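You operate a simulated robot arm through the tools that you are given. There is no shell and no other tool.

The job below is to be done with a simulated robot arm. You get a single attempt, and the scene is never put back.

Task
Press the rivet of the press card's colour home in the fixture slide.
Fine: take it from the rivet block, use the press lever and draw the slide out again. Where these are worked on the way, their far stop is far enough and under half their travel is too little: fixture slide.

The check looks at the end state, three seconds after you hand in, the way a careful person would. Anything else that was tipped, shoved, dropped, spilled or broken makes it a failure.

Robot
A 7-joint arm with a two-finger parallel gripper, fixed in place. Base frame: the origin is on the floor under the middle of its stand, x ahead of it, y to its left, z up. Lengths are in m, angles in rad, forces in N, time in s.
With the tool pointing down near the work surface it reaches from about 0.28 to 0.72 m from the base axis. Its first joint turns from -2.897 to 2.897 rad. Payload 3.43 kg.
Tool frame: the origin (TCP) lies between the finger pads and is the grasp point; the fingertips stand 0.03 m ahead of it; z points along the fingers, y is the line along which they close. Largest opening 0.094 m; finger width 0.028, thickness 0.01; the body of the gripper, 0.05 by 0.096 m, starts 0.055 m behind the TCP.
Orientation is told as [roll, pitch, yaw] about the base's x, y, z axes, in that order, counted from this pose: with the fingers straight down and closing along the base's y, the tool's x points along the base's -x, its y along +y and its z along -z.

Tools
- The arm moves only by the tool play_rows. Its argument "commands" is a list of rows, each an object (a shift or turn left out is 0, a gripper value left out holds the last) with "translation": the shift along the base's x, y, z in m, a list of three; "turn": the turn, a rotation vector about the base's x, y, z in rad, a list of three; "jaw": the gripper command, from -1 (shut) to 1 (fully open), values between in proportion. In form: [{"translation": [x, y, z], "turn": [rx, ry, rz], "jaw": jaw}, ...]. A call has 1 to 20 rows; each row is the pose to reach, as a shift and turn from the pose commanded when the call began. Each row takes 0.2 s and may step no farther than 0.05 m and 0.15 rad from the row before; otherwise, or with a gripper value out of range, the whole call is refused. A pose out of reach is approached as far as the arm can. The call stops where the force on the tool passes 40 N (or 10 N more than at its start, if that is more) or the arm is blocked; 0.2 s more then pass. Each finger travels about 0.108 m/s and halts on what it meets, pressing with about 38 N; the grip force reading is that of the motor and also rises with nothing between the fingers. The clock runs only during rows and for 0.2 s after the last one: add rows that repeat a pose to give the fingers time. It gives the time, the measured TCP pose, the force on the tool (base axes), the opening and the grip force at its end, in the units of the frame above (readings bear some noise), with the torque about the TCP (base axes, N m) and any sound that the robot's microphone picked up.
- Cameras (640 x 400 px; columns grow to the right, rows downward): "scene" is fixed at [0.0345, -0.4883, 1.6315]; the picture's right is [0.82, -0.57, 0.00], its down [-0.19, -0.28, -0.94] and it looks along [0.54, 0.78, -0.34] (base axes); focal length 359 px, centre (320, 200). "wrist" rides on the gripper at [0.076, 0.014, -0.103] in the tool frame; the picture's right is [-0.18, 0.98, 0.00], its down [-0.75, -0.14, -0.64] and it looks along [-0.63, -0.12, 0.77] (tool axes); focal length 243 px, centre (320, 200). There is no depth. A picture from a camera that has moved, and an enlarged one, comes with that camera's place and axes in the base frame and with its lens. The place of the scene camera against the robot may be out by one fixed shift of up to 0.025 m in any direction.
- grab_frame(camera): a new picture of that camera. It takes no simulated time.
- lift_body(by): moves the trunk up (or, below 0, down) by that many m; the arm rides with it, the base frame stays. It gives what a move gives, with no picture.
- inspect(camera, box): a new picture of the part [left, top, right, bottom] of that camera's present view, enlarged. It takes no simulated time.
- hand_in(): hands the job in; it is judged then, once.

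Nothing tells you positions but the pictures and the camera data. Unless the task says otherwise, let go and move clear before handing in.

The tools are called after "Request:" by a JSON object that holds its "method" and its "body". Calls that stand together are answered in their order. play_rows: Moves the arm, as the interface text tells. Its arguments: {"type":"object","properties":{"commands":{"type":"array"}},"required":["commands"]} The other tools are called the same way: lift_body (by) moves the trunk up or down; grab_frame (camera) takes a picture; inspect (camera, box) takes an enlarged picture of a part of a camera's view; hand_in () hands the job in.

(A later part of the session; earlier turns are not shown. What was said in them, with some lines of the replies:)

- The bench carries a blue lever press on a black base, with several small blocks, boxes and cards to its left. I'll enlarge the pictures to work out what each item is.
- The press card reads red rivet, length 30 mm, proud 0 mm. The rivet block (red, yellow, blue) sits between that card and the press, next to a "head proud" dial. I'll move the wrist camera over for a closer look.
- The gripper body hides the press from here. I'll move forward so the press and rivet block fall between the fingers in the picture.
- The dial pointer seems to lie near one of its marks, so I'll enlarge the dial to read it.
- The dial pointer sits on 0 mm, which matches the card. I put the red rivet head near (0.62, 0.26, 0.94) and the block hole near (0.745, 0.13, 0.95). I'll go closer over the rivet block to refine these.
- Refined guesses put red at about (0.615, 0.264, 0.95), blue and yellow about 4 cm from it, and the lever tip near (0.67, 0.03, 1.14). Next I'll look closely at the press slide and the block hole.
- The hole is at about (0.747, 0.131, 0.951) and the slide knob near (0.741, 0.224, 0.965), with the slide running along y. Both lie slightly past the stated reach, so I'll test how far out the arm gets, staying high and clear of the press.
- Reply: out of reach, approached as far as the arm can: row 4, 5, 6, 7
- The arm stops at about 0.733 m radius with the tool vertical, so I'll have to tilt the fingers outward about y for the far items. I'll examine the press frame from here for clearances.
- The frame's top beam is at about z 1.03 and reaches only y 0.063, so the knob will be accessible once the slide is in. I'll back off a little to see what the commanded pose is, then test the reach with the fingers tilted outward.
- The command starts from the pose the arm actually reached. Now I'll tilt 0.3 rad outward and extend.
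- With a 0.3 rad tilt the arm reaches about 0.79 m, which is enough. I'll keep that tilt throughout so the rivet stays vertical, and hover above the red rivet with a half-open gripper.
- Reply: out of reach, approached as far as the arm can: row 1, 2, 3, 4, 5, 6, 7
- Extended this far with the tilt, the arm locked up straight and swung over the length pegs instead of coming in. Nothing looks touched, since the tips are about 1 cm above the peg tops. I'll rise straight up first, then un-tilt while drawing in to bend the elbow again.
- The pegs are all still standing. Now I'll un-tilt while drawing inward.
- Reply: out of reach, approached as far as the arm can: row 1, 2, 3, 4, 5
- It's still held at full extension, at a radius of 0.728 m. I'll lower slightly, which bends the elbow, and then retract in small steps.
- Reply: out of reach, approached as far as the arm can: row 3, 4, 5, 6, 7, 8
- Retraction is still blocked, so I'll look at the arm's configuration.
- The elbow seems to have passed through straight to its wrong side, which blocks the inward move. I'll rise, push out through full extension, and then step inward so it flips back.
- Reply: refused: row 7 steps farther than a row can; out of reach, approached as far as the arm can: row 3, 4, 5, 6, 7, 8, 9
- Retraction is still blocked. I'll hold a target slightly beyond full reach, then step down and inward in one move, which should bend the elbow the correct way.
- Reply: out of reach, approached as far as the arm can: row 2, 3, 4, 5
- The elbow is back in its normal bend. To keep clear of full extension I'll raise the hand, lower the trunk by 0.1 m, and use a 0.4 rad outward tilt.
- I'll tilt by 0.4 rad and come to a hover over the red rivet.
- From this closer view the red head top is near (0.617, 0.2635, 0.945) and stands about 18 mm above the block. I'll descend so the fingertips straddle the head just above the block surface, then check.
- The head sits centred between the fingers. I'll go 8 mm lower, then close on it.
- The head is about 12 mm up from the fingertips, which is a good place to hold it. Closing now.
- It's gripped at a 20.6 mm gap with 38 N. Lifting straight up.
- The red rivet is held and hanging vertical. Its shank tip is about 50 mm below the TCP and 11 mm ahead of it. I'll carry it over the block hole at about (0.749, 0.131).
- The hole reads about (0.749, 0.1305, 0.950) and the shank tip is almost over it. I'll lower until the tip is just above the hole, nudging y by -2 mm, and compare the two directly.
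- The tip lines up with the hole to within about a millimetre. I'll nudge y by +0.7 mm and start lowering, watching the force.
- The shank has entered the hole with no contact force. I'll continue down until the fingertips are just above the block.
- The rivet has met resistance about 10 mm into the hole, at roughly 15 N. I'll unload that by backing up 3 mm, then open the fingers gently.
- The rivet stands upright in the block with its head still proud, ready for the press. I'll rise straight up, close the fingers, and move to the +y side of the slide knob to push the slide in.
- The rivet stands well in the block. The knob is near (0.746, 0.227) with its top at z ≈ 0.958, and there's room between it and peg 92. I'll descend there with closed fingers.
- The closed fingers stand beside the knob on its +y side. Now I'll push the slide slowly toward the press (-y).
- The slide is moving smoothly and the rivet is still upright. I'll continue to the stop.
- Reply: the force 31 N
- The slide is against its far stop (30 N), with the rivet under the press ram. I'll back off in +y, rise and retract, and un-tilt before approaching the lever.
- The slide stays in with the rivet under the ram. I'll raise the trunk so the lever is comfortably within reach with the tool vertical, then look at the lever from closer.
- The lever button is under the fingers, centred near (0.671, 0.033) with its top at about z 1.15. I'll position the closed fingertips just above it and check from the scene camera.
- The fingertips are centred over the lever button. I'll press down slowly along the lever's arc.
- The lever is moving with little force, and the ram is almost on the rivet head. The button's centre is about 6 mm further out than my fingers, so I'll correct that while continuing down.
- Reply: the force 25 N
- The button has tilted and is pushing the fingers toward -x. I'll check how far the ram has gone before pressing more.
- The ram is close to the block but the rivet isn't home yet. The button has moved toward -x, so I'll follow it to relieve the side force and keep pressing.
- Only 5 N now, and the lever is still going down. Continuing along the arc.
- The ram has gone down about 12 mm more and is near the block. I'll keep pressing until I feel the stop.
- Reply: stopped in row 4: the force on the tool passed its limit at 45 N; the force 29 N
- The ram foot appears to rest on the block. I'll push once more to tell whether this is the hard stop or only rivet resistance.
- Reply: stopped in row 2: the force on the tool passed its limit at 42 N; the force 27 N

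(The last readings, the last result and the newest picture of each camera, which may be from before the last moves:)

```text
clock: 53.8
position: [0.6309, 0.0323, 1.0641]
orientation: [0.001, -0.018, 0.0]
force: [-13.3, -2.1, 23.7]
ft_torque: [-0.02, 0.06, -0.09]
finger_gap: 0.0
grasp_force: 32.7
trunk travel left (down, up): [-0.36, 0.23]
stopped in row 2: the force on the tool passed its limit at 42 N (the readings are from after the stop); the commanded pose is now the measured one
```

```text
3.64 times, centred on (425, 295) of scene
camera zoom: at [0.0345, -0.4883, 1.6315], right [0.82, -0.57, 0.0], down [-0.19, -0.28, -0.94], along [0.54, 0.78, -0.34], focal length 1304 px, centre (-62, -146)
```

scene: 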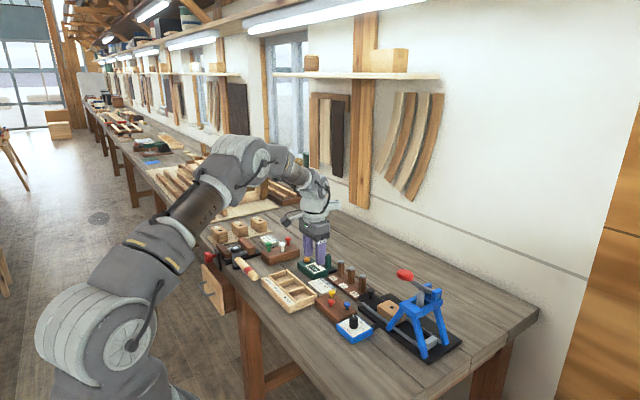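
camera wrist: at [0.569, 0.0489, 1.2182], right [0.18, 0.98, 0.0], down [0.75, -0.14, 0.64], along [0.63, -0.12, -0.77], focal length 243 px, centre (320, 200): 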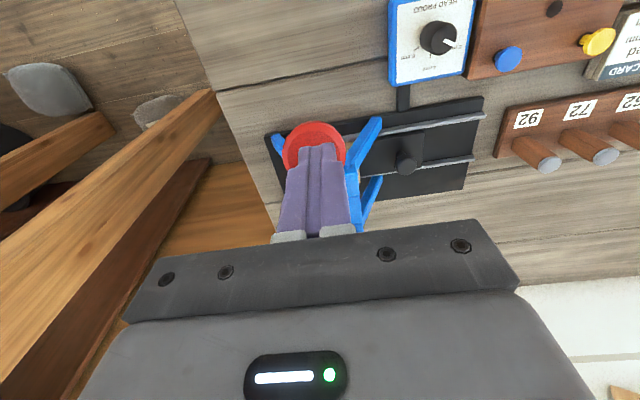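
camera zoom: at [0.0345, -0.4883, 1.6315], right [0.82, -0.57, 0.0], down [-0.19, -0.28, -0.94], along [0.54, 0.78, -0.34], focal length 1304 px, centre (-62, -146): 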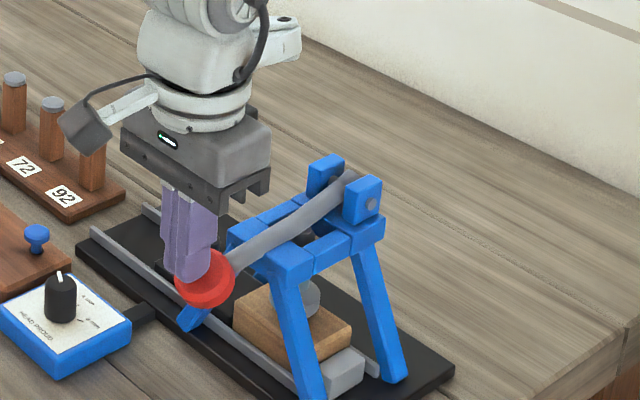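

The lever won't go any further, so it's at its hard stop. I'll back off upward and see whether the lever follows or stays down.

Request:
{"method": "play_rows", "body": {"commands": [{"translation": [0.0, 0.0, 0.005], "jaw": -1}, {"translation": [0.0, 0.0, 0.015], "jaw": -1}, {"translation": [0.0, 0.0, 0.03], "jaw": -1}, {"translation": [-0.002, 0.0, 0.05], "jaw": -1}, {"translation": [-0.002, 0.0, 0.05], "jaw": -1}]}}

Request:
{"method": "inspect", "body": {"camera": "scene", "box": [360, 230, 480, 350]}}

Request:
{"method": "grab_frame", "body": {"camera": "wrist"}}

```text
clock: 55.0
position: [0.6307, 0.0336, 1.111]
orientation: [0.0, -0.016, 0.0]
force: [-0.8, 0.3, 1.5]
ft_torque: [0.0, -0.03, 0.03]
finger_gap: 0.0001
grasp_force: 33.0
trunk travel left (down, up): [-0.36, 0.23]
```

```text
3.33 times, centred on (420, 290) of scene
camera zoom: at [0.0345, -0.4883, 1.6315], right [0.82, -0.57, 0.0], down [-0.19, -0.28, -0.94], along [0.54, 0.78, -0.34], focal length 1195 px, centre (-13, -100)
```

zoom: 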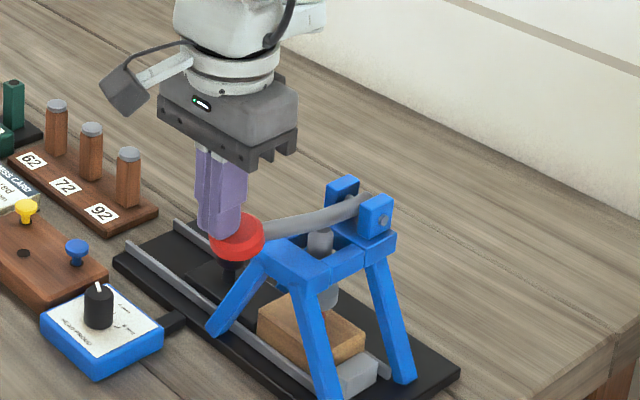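

```text
taken
camera wrist: at [0.5524, 0.0475, 1.2116], right [0.18, 0.98, 0.0], down [0.74, -0.14, 0.65], along [0.64, -0.12, -0.76], focal length 243 px, centre (320, 200)
```

wrist: 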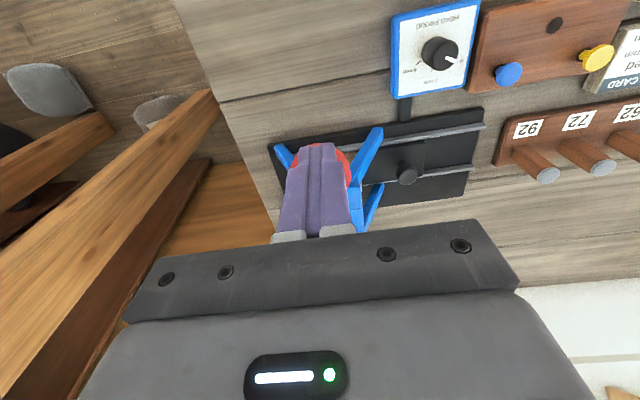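

The lever is spring-loaded and follows my fingers up. I'll let it return gently to its rest position and then lift clear.

Request:
{"method": "play_rows", "body": {"commands": [{"translation": [0.005, 0.0, 0.012], "jaw": -1}, {"translation": [0.011, 0.0, 0.024], "jaw": -1}, {"translation": [0.017, 0.0, 0.036], "jaw": -1}, {"translation": [0.024, 0.0, 0.048], "jaw": -1}, {"translation": [0.03, 0.0, 0.06], "jaw": -1}, {"translation": [0.034, 0.0, 0.07], "jaw": -1}, {"translation": [0.036, 0.0, 0.08], "jaw": -1}, {"translation": [0.02, 0.0, 0.12], "jaw": -1}, {"translation": [-0.02, 0.02, 0.14], "turn": [0, 0.018, 0], "jaw": -1}, {"translation": [-0.05, 0.05, 0.14], "turn": [0, 0.018, 0], "jaw": -1}, {"translation": [-0.05, 0.05, 0.14], "turn": [0, 0.018, 0], "jaw": -1}]}}

Request:
{"method": "inspect", "body": {"camera": "scene", "box": [360, 230, 480, 350]}}

Request:
{"method": "inspect", "body": {"camera": "scene", "box": [415, 290, 465, 340]}}

Request:
{"method": "grab_frame", "body": {"camera": "wrist"}}

```text
clock: 57.4
position: [0.581, 0.0828, 1.2503]
orientation: [-0.001, 0.001, -0.001]
force: [0.8, 0.7, -0.3]
ft_torque: [0.02, 0.02, -0.01]
finger_gap: 0.0001
grasp_force: 32.9
trunk travel left (down, up): [-0.36, 0.23]
```

```text
3.33 times, centred on (420, 290) of scene
camera zoom: at [0.0345, -0.4883, 1.6315], right [0.82, -0.57, 0.0], down [-0.19, -0.28, -0.94], along [0.54, 0.78, -0.34], focal length 1195 px, centre (-13, -100)
```

zoom: 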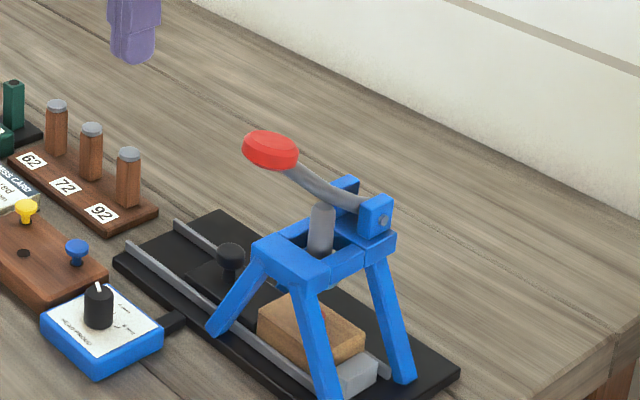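

```text
8.00 times, centred on (440, 315) of scene
camera zoom: at [0.0345, -0.4883, 1.6315], right [0.82, -0.57, 0.0], down [-0.19, -0.28, -0.94], along [0.54, 0.78, -0.34], focal length 2869 px, centre (-640, -720)
```

zoom: 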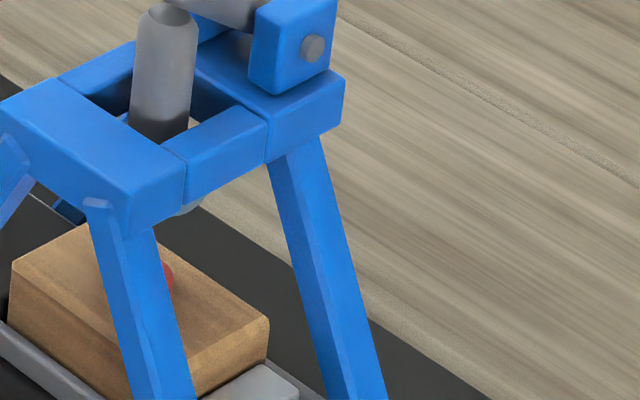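

```text
taken
camera wrist: at [0.5046, 0.0975, 1.3525], right [0.18, 0.98, 0.0], down [0.75, -0.14, 0.64], along [0.63, -0.12, -0.77], focal length 243 px, centre (320, 200)
```

wrist: 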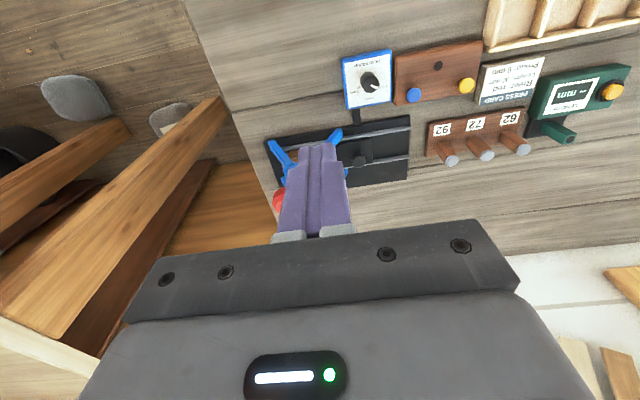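

The lever is back up, and the red head now sits low on the block. Next I'll measure the knob's present position so I can draw the slide out.

Request:
{"method": "inspect", "body": {"camera": "wrist", "box": [250, 100, 430, 220]}}

Request:
{"method": "lift_body", "body": {"by": -0.16}}

Request:
{"method": "grab_frame", "body": {"camera": "wrist"}}

```text
3.33 times, centred on (340, 160) of wrist
camera zoom: at [0.5046, 0.0975, 1.3525], right [0.18, 0.98, 0.0], down [0.75, -0.14, 0.64], along [0.63, -0.12, -0.77], focal length 809 px, centre (253, 333)
```

zoom: 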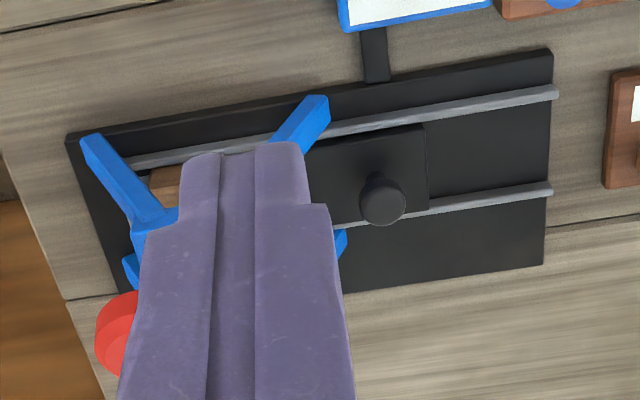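

```text
clock: 59.2
position: [0.5805, 0.0843, 1.0905]
orientation: [-0.001, 0.002, -0.001]
force: [0.3, -0.7, 0.2]
ft_torque: [0.0, -0.04, 0.04]
finger_gap: 0.0
grasp_force: 33.1
trunk travel left (down, up): [-0.2, 0.39]
```

```text
taken
camera wrist: at [0.5044, 0.098, 1.1927], right [0.18, 0.98, 0.0], down [0.75, -0.14, 0.64], along [0.63, -0.12, -0.77], focal length 243 px, centre (320, 200)
```

wrist: 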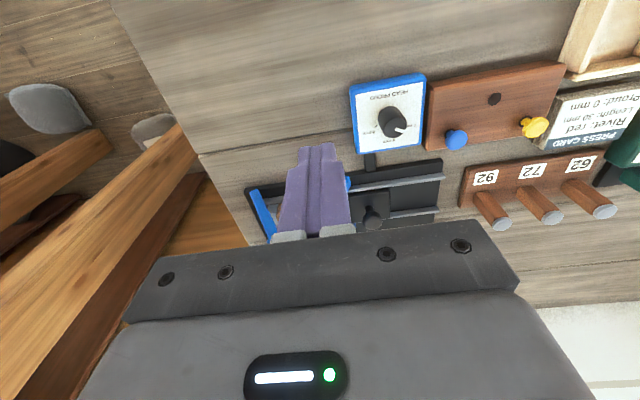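

The knob is at about (0.747, 0.127). I'll approach with the fingers tilted outward and open 40 mm so they straddle the knob, staying clear of the lever.

Request:
{"method": "play_rows", "body": {"commands": [{"translation": [0.0, 0.03, 0.0], "turn": [0, -0.1, 0], "jaw": -0.15}, {"translation": [0.0, 0.06, 0.0], "turn": [0, -0.2, 0], "jaw": -0.15}, {"translation": [0.02, 0.085, 0.0], "turn": [0, -0.3, 0], "jaw": -0.15}, {"translation": [0.05, 0.085, -0.01], "turn": [0, -0.4, 0], "jaw": -0.15}, {"translation": [0.09, 0.08, -0.02], "turn": [0, -0.4, 0], "jaw": -0.15}, {"translation": [0.125, 0.07, -0.03], "turn": [0, -0.4, 0], "jaw": -0.15}, {"translation": [0.155, 0.055, -0.035], "turn": [0, -0.4, 0], "jaw": -0.15}, {"translation": [0.155, 0.047, -0.035], "turn": [0, -0.4, 0], "jaw": -0.15}, {"translation": [0.155, 0.047, -0.035], "turn": [0, -0.4, 0], "jaw": -0.15}]}}

Request:
{"method": "grab_frame", "body": {"camera": "wrist"}}

Request:
{"method": "inspect", "body": {"camera": "wrist", "box": [240, 60, 400, 220]}}

Request:
{"method": "inspect", "body": {"camera": "scene", "box": [350, 230, 470, 350]}}

```text
clock: 61.2
position: [0.736, 0.1314, 1.0556]
orientation: [0.0, -0.398, 0.001]
force: [-0.1, -0.3, 0.9]
ft_torque: [0.0, 0.02, -0.02]
finger_gap: 0.04
grasp_force: 0.1
trunk travel left (down, up): [-0.2, 0.39]
```

```text
taken
camera wrist: at [0.6254, 0.1455, 1.1196], right [0.17, 0.98, 0.07], down [0.45, -0.14, 0.88], along [0.88, -0.12, -0.46], focal length 243 px, centre (320, 200)
```

wrist: 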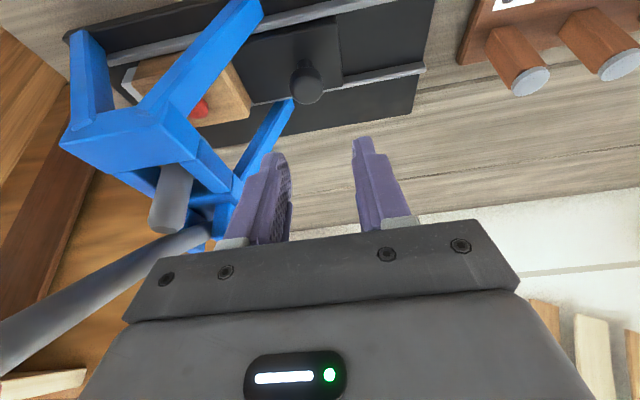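

```text
2.50 times, centred on (320, 140) of wrist
camera zoom: at [0.6254, 0.1455, 1.1196], right [0.17, 0.98, 0.07], down [0.45, -0.14, 0.88], along [0.88, -0.12, -0.46], focal length 606 px, centre (320, 350)
```

zoom: 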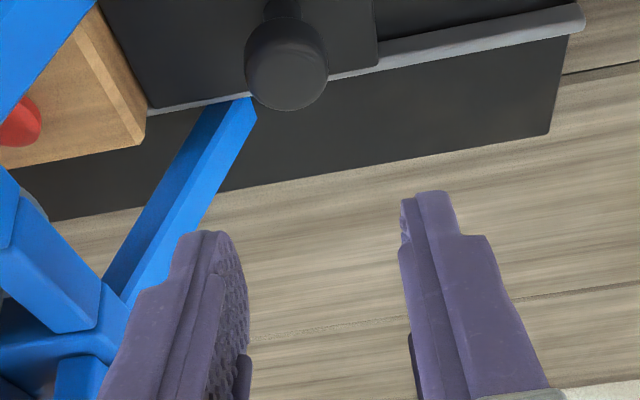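

```text
3.33 times, centred on (410, 290) of scene
camera zoom: at [0.0345, -0.4883, 1.6315], right [0.82, -0.57, 0.0], down [-0.19, -0.28, -0.94], along [0.54, 0.78, -0.34], focal length 1195 px, centre (20, -100)
```

zoom: 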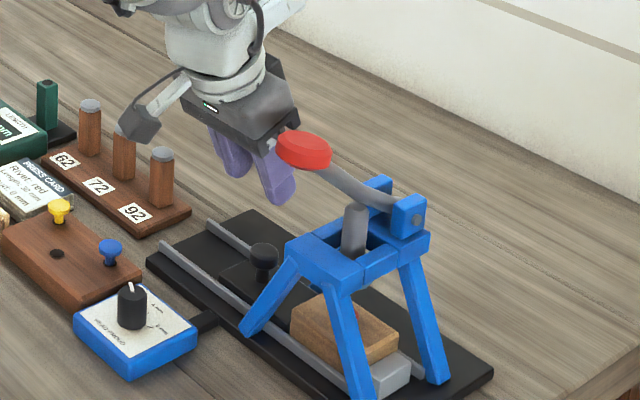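

The knob lies between the fingers in y (0.113–0.139). I'll centre slightly (y −3 mm) and descend around it.

Request:
{"method": "play_rows", "body": {"commands": [{"translation": [0.001, -0.003, -0.02], "jaw": -0.15}, {"translation": [0.001, -0.003, -0.04], "jaw": -0.15}, {"translation": [0.001, -0.003, -0.06], "jaw": -0.15}, {"translation": [0.001, -0.003, -0.074], "jaw": -0.15}, {"translation": [0.001, -0.003, -0.083], "jaw": -0.15}, {"translation": [0.001, -0.003, -0.083], "jaw": -0.15}]}}

Request:
{"method": "grab_frame", "body": {"camera": "wrist"}}

Request:
{"method": "inspect", "body": {"camera": "scene", "box": [350, 230, 470, 350]}}

```text
clock: 62.6
position: [0.7371, 0.1278, 0.9722]
orientation: [0.0, -0.399, 0.001]
force: [-0.7, 0.4, -0.3]
ft_torque: [0.02, 0.02, -0.01]
finger_gap: 0.04
grasp_force: 0.1
trunk travel left (down, up): [-0.2, 0.39]
```

```text
taken
camera wrist: at [0.6274, 0.1419, 1.0358], right [0.17, 0.98, 0.07], down [0.45, -0.14, 0.88], along [0.88, -0.12, -0.46], focal length 243 px, centre (320, 200)
```

wrist: 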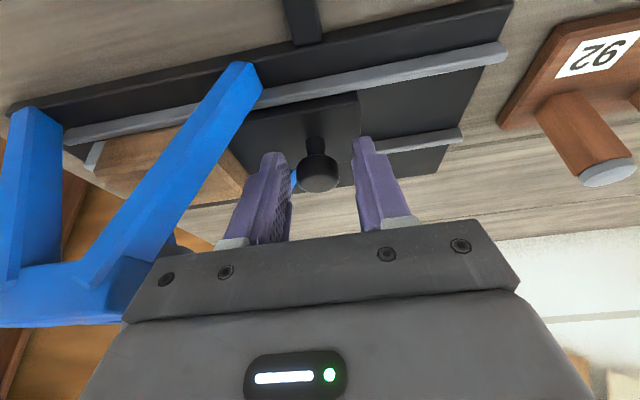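

```text
3.33 times, centred on (410, 290) of scene
camera zoom: at [0.0345, -0.4883, 1.6315], right [0.82, -0.57, 0.0], down [-0.19, -0.28, -0.94], along [0.54, 0.78, -0.34], focal length 1195 px, centre (20, -100)
```

zoom: 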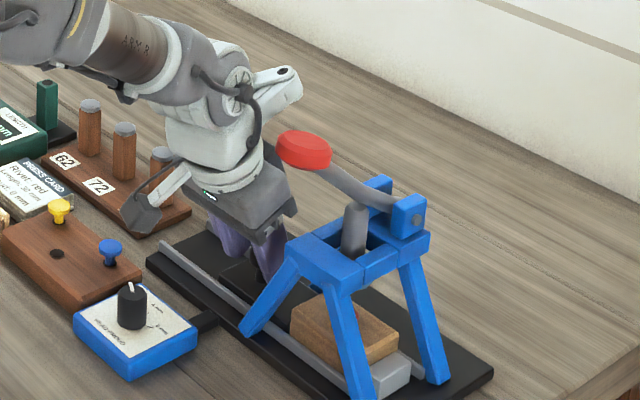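

The knob sits between the fingers. Now I'll draw the slide out in +y with the inner finger, slowly.

Request:
{"method": "play_rows", "body": {"commands": [{"translation": [0.0, 0.006, 0.0], "jaw": -0.15}, {"translation": [0.0, 0.014, 0.0], "jaw": -0.15}, {"translation": [0.0, 0.022, 0.0], "jaw": -0.15}, {"translation": [0.0, 0.03, 0.0], "jaw": -0.15}, {"translation": [0.0, 0.038, 0.0], "jaw": -0.15}, {"translation": [0.0, 0.046, 0.0], "jaw": -0.15}, {"translation": [0.0, 0.054, 0.0], "jaw": -0.15}, {"translation": [0.0, 0.062, 0.0], "jaw": -0.15}, {"translation": [0.0, 0.07, 0.0], "jaw": -0.15}, {"translation": [0.0, 0.078, 0.0], "jaw": -0.15}, {"translation": [0.0, 0.085, 0.0], "jaw": -0.15}, {"translation": [0.0, 0.085, 0.0], "jaw": -0.15}]}}

Request:
{"method": "grab_frame", "body": {"camera": "wrist"}}

Request:
{"method": "inspect", "body": {"camera": "scene", "box": [340, 240, 480, 370]}}

```text
clock: 65.2
position: [0.7364, 0.213, 0.9719]
orientation: [-0.001, -0.397, 0.001]
force: [0.8, 0.1, 0.9]
ft_torque: [-0.04, -0.03, -0.03]
finger_gap: 0.0405
grasp_force: 0.2
trunk travel left (down, up): [-0.2, 0.39]
```

```text
taken
camera wrist: at [0.6261, 0.2267, 1.0364], right [0.17, 0.98, 0.07], down [0.45, -0.14, 0.88], along [0.88, -0.12, -0.46], focal length 243 px, centre (320, 200)
```

wrist: 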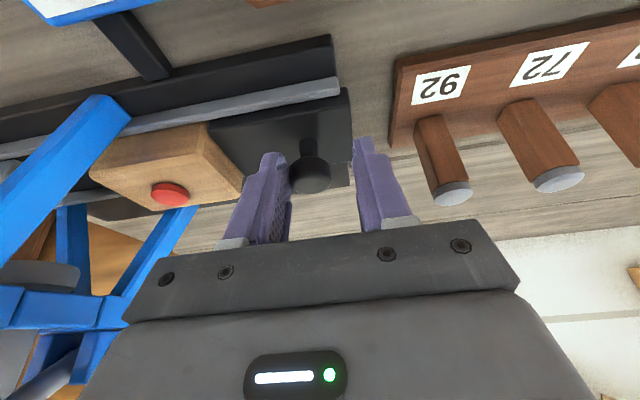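

```text
3.08 times, centred on (410, 305) of scene
camera zoom: at [0.0345, -0.4883, 1.6315], right [0.82, -0.57, 0.0], down [-0.19, -0.28, -0.94], along [0.54, 0.78, -0.34], focal length 1103 px, centre (43, -123)
```

zoom: 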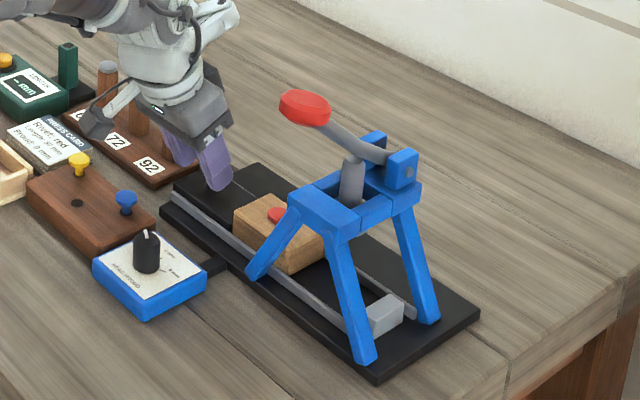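

The rivet head now sits flat on the block and the slide is nearly out. I'll draw the last part up to its stop.

Request:
{"method": "play_rows", "body": {"commands": [{"translation": [0.0, 0.006, 0.0], "jaw": -0.15}, {"translation": [0.0, 0.011, 0.0], "jaw": -0.15}, {"translation": [0.0, 0.015, 0.0], "jaw": -0.15}, {"translation": [0.0, 0.018, 0.0], "jaw": -0.15}, {"translation": [0.0, 0.021, 0.0], "jaw": -0.15}, {"translation": [0.0, 0.024, 0.0], "jaw": -0.15}, {"translation": [0.0, 0.024, 0.0], "jaw": -0.15}]}}

Request:
{"method": "grab_frame", "body": {"camera": "wrist"}}

Request:
{"method": "inspect", "body": {"camera": "scene", "box": [340, 240, 480, 370]}}

```text
clock: 66.8
position: [0.7365, 0.2347, 0.9726]
orientation: [0.0, -0.398, -0.003]
force: [-2.1, -7.8, -0.7]
ft_torque: [-0.17, 0.14, -0.13]
finger_gap: 0.0446
grasp_force: 3.5
trunk travel left (down, up): [-0.2, 0.39]
```

```text
taken
camera wrist: at [0.6268, 0.2491, 1.0376], right [0.17, 0.98, 0.07], down [0.45, -0.14, 0.88], along [0.88, -0.12, -0.46], focal length 243 px, centre (320, 200)
```

wrist: 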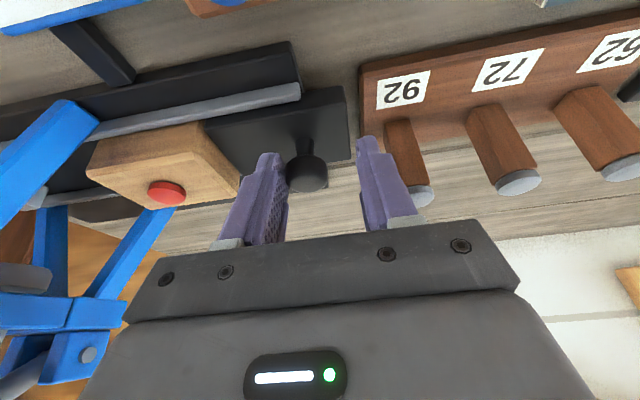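

```text
3.08 times, centred on (410, 305) of scene
camera zoom: at [0.0345, -0.4883, 1.6315], right [0.82, -0.57, 0.0], down [-0.19, -0.28, -0.94], along [0.54, 0.78, -0.34], focal length 1103 px, centre (43, -123)
```

zoom: 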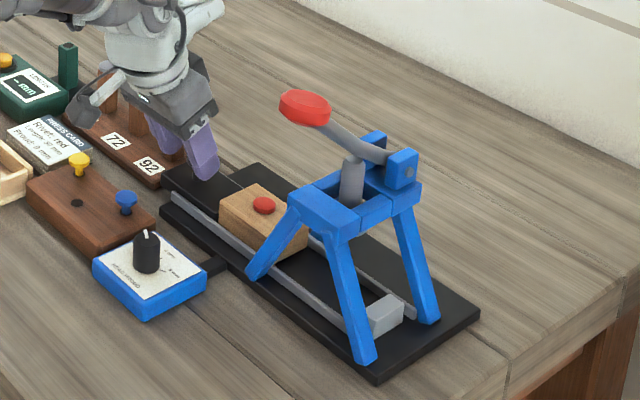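

The slide is back at its outer stop, with the knob at y ≈ 0.2255 as at the start. I'll ease off so the knob is clear of both fingers, then lift straight up and away.

Request:
{"method": "play_rows", "body": {"commands": [{"translation": [0.0, -0.004, 0.0], "jaw": -0.15}, {"translation": [0.0, -0.009, 0.0], "jaw": -0.15}, {"translation": [0.0, -0.01, 0.0], "jaw": -0.15}, {"translation": [0.0, -0.01, 0.02], "jaw": -0.15}, {"translation": [0.0, -0.01, 0.05], "jaw": -0.15}, {"translation": [-0.01, -0.01, 0.09], "jaw": -0.15}, {"translation": [-0.04, -0.01, 0.12], "jaw": -0.15}, {"translation": [-0.08, -0.01, 0.14], "jaw": -0.15}, {"translation": [-0.08, -0.01, 0.14], "jaw": -0.15}]}}

Request:
{"method": "grab_frame", "body": {"camera": "wrist"}}

Request:
{"method": "inspect", "body": {"camera": "scene", "box": [340, 240, 480, 370]}}

Request:
{"method": "inspect", "body": {"camera": "scene", "box": [380, 285, 430, 330]}}

```text
clock: 68.8
position: [0.6571, 0.2267, 1.1116]
orientation: [0.001, -0.398, 0.001]
force: [0.3, -0.3, 0.6]
ft_torque: [0.0, -0.03, 0.01]
finger_gap: 0.0399
grasp_force: 0.2
trunk travel left (down, up): [-0.2, 0.39]
```

```text
taken
camera wrist: at [0.5463, 0.2406, 1.1763], right [0.17, 0.98, 0.07], down [0.45, -0.14, 0.88], along [0.88, -0.12, -0.46], focal length 243 px, centre (320, 200)
```

wrist: 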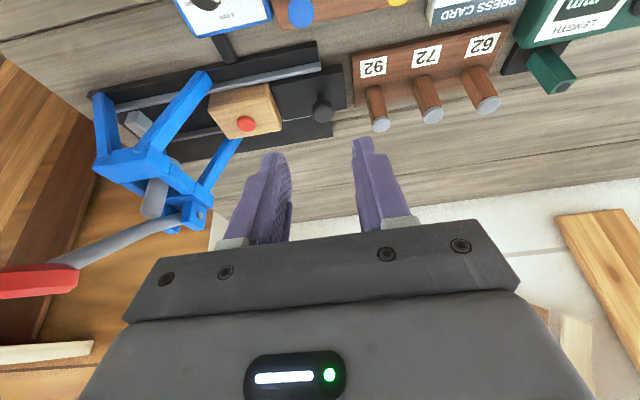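

```text
3.08 times, centred on (410, 305) of scene
camera zoom: at [0.0345, -0.4883, 1.6315], right [0.82, -0.57, 0.0], down [-0.19, -0.28, -0.94], along [0.54, 0.78, -0.34], focal length 1103 px, centre (43, -123)
```

zoom: 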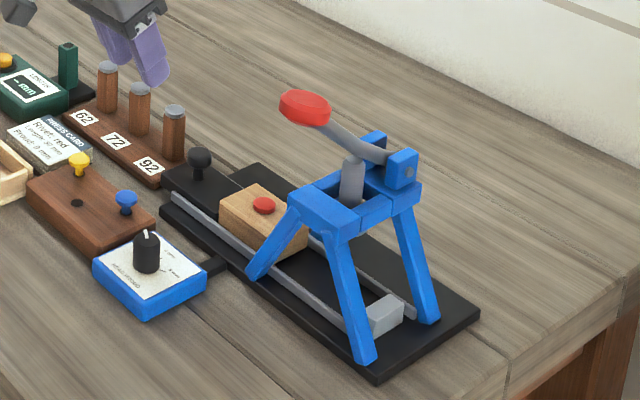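

```text
8.89 times, centred on (405, 308) of scene
camera zoom: at [0.0345, -0.4883, 1.6315], right [0.82, -0.57, 0.0], down [-0.19, -0.28, -0.94], along [0.54, 0.78, -0.34], focal length 3187 px, centre (-436, -756)
```

zoom: 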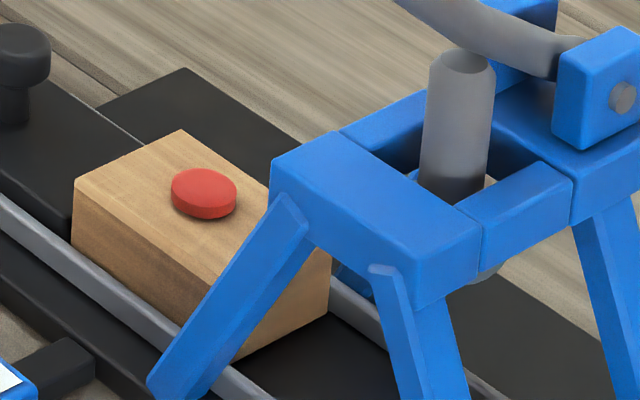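

The head looks fully seated on the block, and everything else is in place. I'll check closely that there's no gap under the head and that the dial hasn't moved.

Request:
{"method": "inspect", "body": {"camera": "wrist", "box": [200, 70, 300, 150]}}

Request:
{"method": "inspect", "body": {"camera": "scene", "box": [394, 298, 416, 318]}}

Request:
{"method": "inspect", "body": {"camera": "scene", "box": [190, 200, 390, 350]}}

```text
5.00 times, centred on (250, 110) of wrist
camera zoom: at [0.5463, 0.2406, 1.1763], right [0.17, 0.98, 0.07], down [0.45, -0.14, 0.88], along [0.88, -0.12, -0.46], focal length 1213 px, centre (670, 650)
```

zoom: 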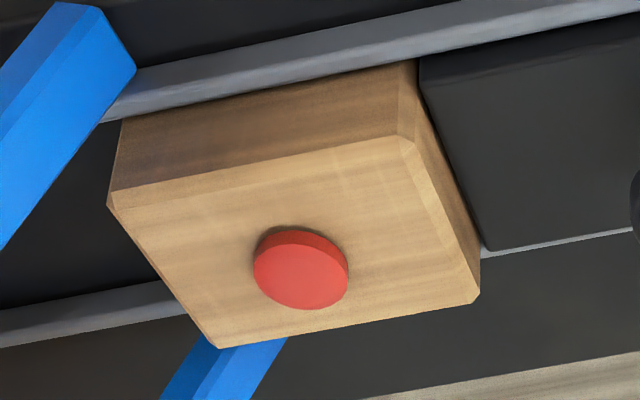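

```text
16.00 times, centred on (405, 308) of scene
camera zoom: at [0.0345, -0.4883, 1.6315], right [0.82, -0.57, 0.0], down [-0.19, -0.28, -0.94], along [0.54, 0.78, -0.34], focal length 5737 px, centre (-1040, -1528)
```

zoom: 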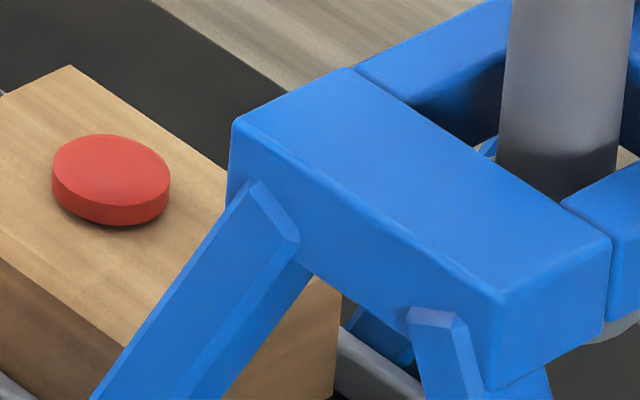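

```text
2.67 times, centred on (290, 275) of scene
camera zoom: at [0.0345, -0.4883, 1.6315], right [0.82, -0.57, 0.0], down [-0.19, -0.28, -0.94], along [0.54, 0.78, -0.34], focal length 956 px, centre (400, 0)
```

zoom: 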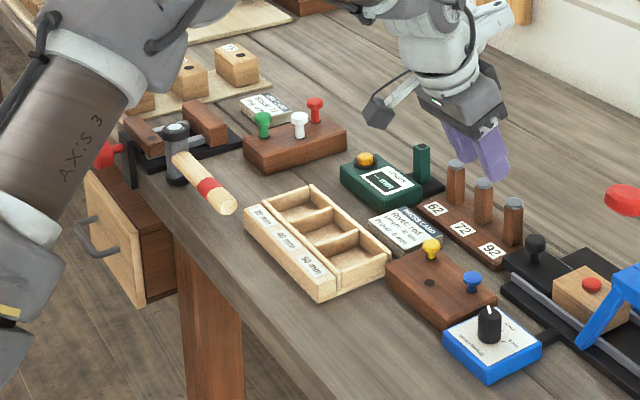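

The slide is back where it started, and the head's top is about 4 mm above the block surface, which fits a seated head. I'll take one lower-angle look to confirm there's no gap.

Request:
{"method": "play_rows", "body": {"commands": [{"translation": [-0.02, -0.03, -0.02], "jaw": -0.15}, {"translation": [-0.03, -0.06, -0.045], "jaw": -0.15}, {"translation": [-0.04, -0.08, -0.06], "jaw": -0.15}, {"translation": [-0.04, -0.08, -0.06], "jaw": -0.15}]}}

Request:
{"method": "grab_frame", "body": {"camera": "wrist"}}

Request:
{"method": "inspect", "body": {"camera": "wrist", "box": [270, 110, 350, 190]}}

```text
clock: 69.8
position: [0.6146, 0.1458, 1.0489]
orientation: [0.001, -0.397, 0.0]
force: [-0.3, -1.0, -0.7]
ft_torque: [0.01, -0.03, 0.01]
finger_gap: 0.0398
grasp_force: 0.0
trunk travel left (down, up): [-0.2, 0.39]
```

```text
taken
camera wrist: at [0.5054, 0.1603, 1.1152], right [0.17, 0.98, 0.07], down [0.45, -0.14, 0.88], along [0.88, -0.12, -0.46], focal length 243 px, centre (320, 200)
```

wrist: 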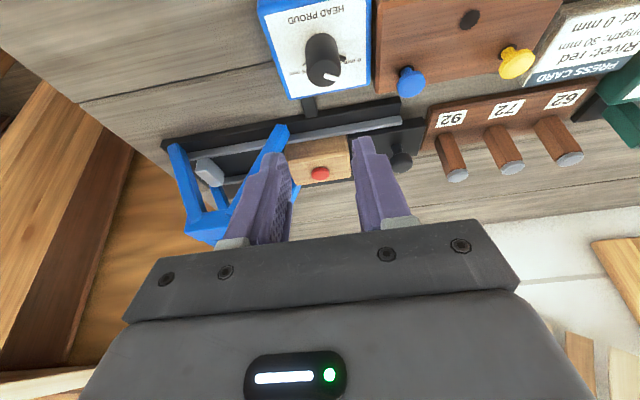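

```text
5.00 times, centred on (310, 150) of wrist
camera zoom: at [0.5054, 0.1603, 1.1152], right [0.17, 0.98, 0.07], down [0.45, -0.14, 0.88], along [0.88, -0.12, -0.46], focal length 1213 px, centre (370, 450)
```

zoom: 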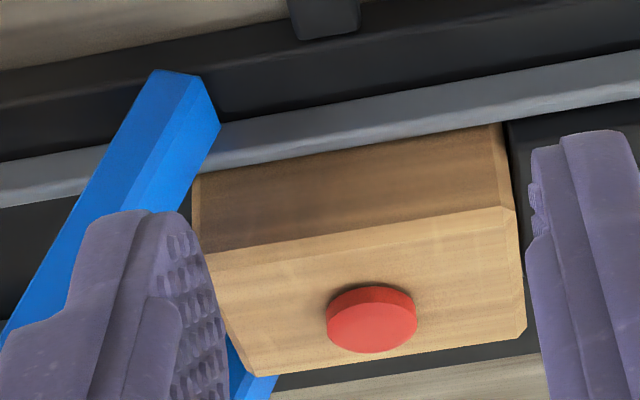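

The head is seated flush on the block with no gap, the lever is up, and the slide is out. I'll retreat up and back, well clear, before handing in.

Request:
{"method": "play_rows", "body": {"commands": [{"translation": [-0.02, 0.0, 0.04], "jaw": -0.15}, {"translation": [-0.04, 0.0, 0.08], "turn": [0, 0.1, 0], "jaw": -0.15}, {"translation": [-0.06, 0.0, 0.12], "turn": [0, 0.2, 0], "jaw": -0.15}, {"translation": [-0.09, 0.0, 0.15], "turn": [0, 0.3, 0], "jaw": -0.15}, {"translation": [-0.12, 0.0, 0.17], "turn": [0, 0.4, 0], "jaw": -0.15}, {"translation": [-0.14, 0.0, 0.19], "turn": [0, 0.4, 0], "jaw": 0.5}, {"translation": [-0.14, 0.0, 0.19], "turn": [0, 0.4, 0], "jaw": 0.5}]}}

Request:
{"method": "grab_frame", "body": {"camera": "scene"}}

Request:
{"method": "inspect", "body": {"camera": "scene", "box": [280, 230, 480, 365]}}

```text
clock: 71.4
position: [0.4755, 0.1459, 1.2427]
orientation: [0.0, 0.002, 0.001]
force: [0.4, 0.4, 0.3]
ft_torque: [0.03, -0.02, 0.0]
finger_gap: 0.0703
grasp_force: 0.0
trunk travel left (down, up): [-0.2, 0.39]
```

```text
taken
```

scene: 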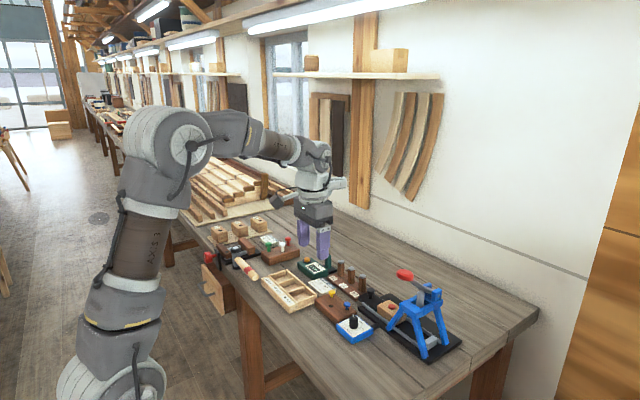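

```text
2.96 times, centred on (380, 298) of scene
camera zoom: at [0.0345, -0.4883, 1.6315], right [0.82, -0.57, 0.0], down [-0.19, -0.28, -0.94], along [0.54, 0.78, -0.34], focal length 1062 px, centre (142, -89)
```

zoom: 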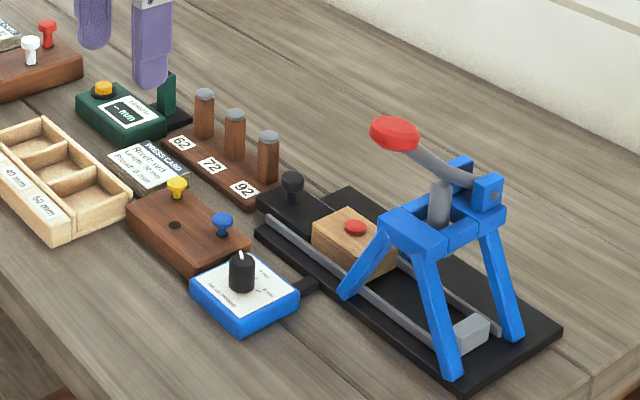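

The red rivet is pressed home in the block, the slide is drawn back out, and the lever is up. The other items are undisturbed and the arm is clear, so I'm handing in.

Request:
{"method": "hand_in", "body": {}}

```text
The job is handed in.
```

The red rivet is pressed home in the fixture slide, and I've handed the job in. I haven't seen the check's result.

- **Rivet:** I took the red rivet from the rivet block, as the press card asks. In the last close-up its head sits flat on the block with no visible gap. I didn't measure its 30 mm length.
- **Press:** The dial already pointed to 0 mm, which matches the card's "Proud: 0 mm", so I left it alone. I pushed the slide in to its far stop, then pressed the lever until it would go no further, at about 45 N. The lever sprang back up by itself.
- **Slide:** I drew it back to its outer stop, the same position it started in.
- **Other items:** Early on, the arm locked up fully stretched and its fingertips swung about 1 cm above the 62/72/92 pegs. I saw no sign of contact. In the final pictures the pegs and everything else near the press are upright and in place.

The gripper is empty and the arm is clear of the bench. The trunk is 0.1 m lower than at the start.
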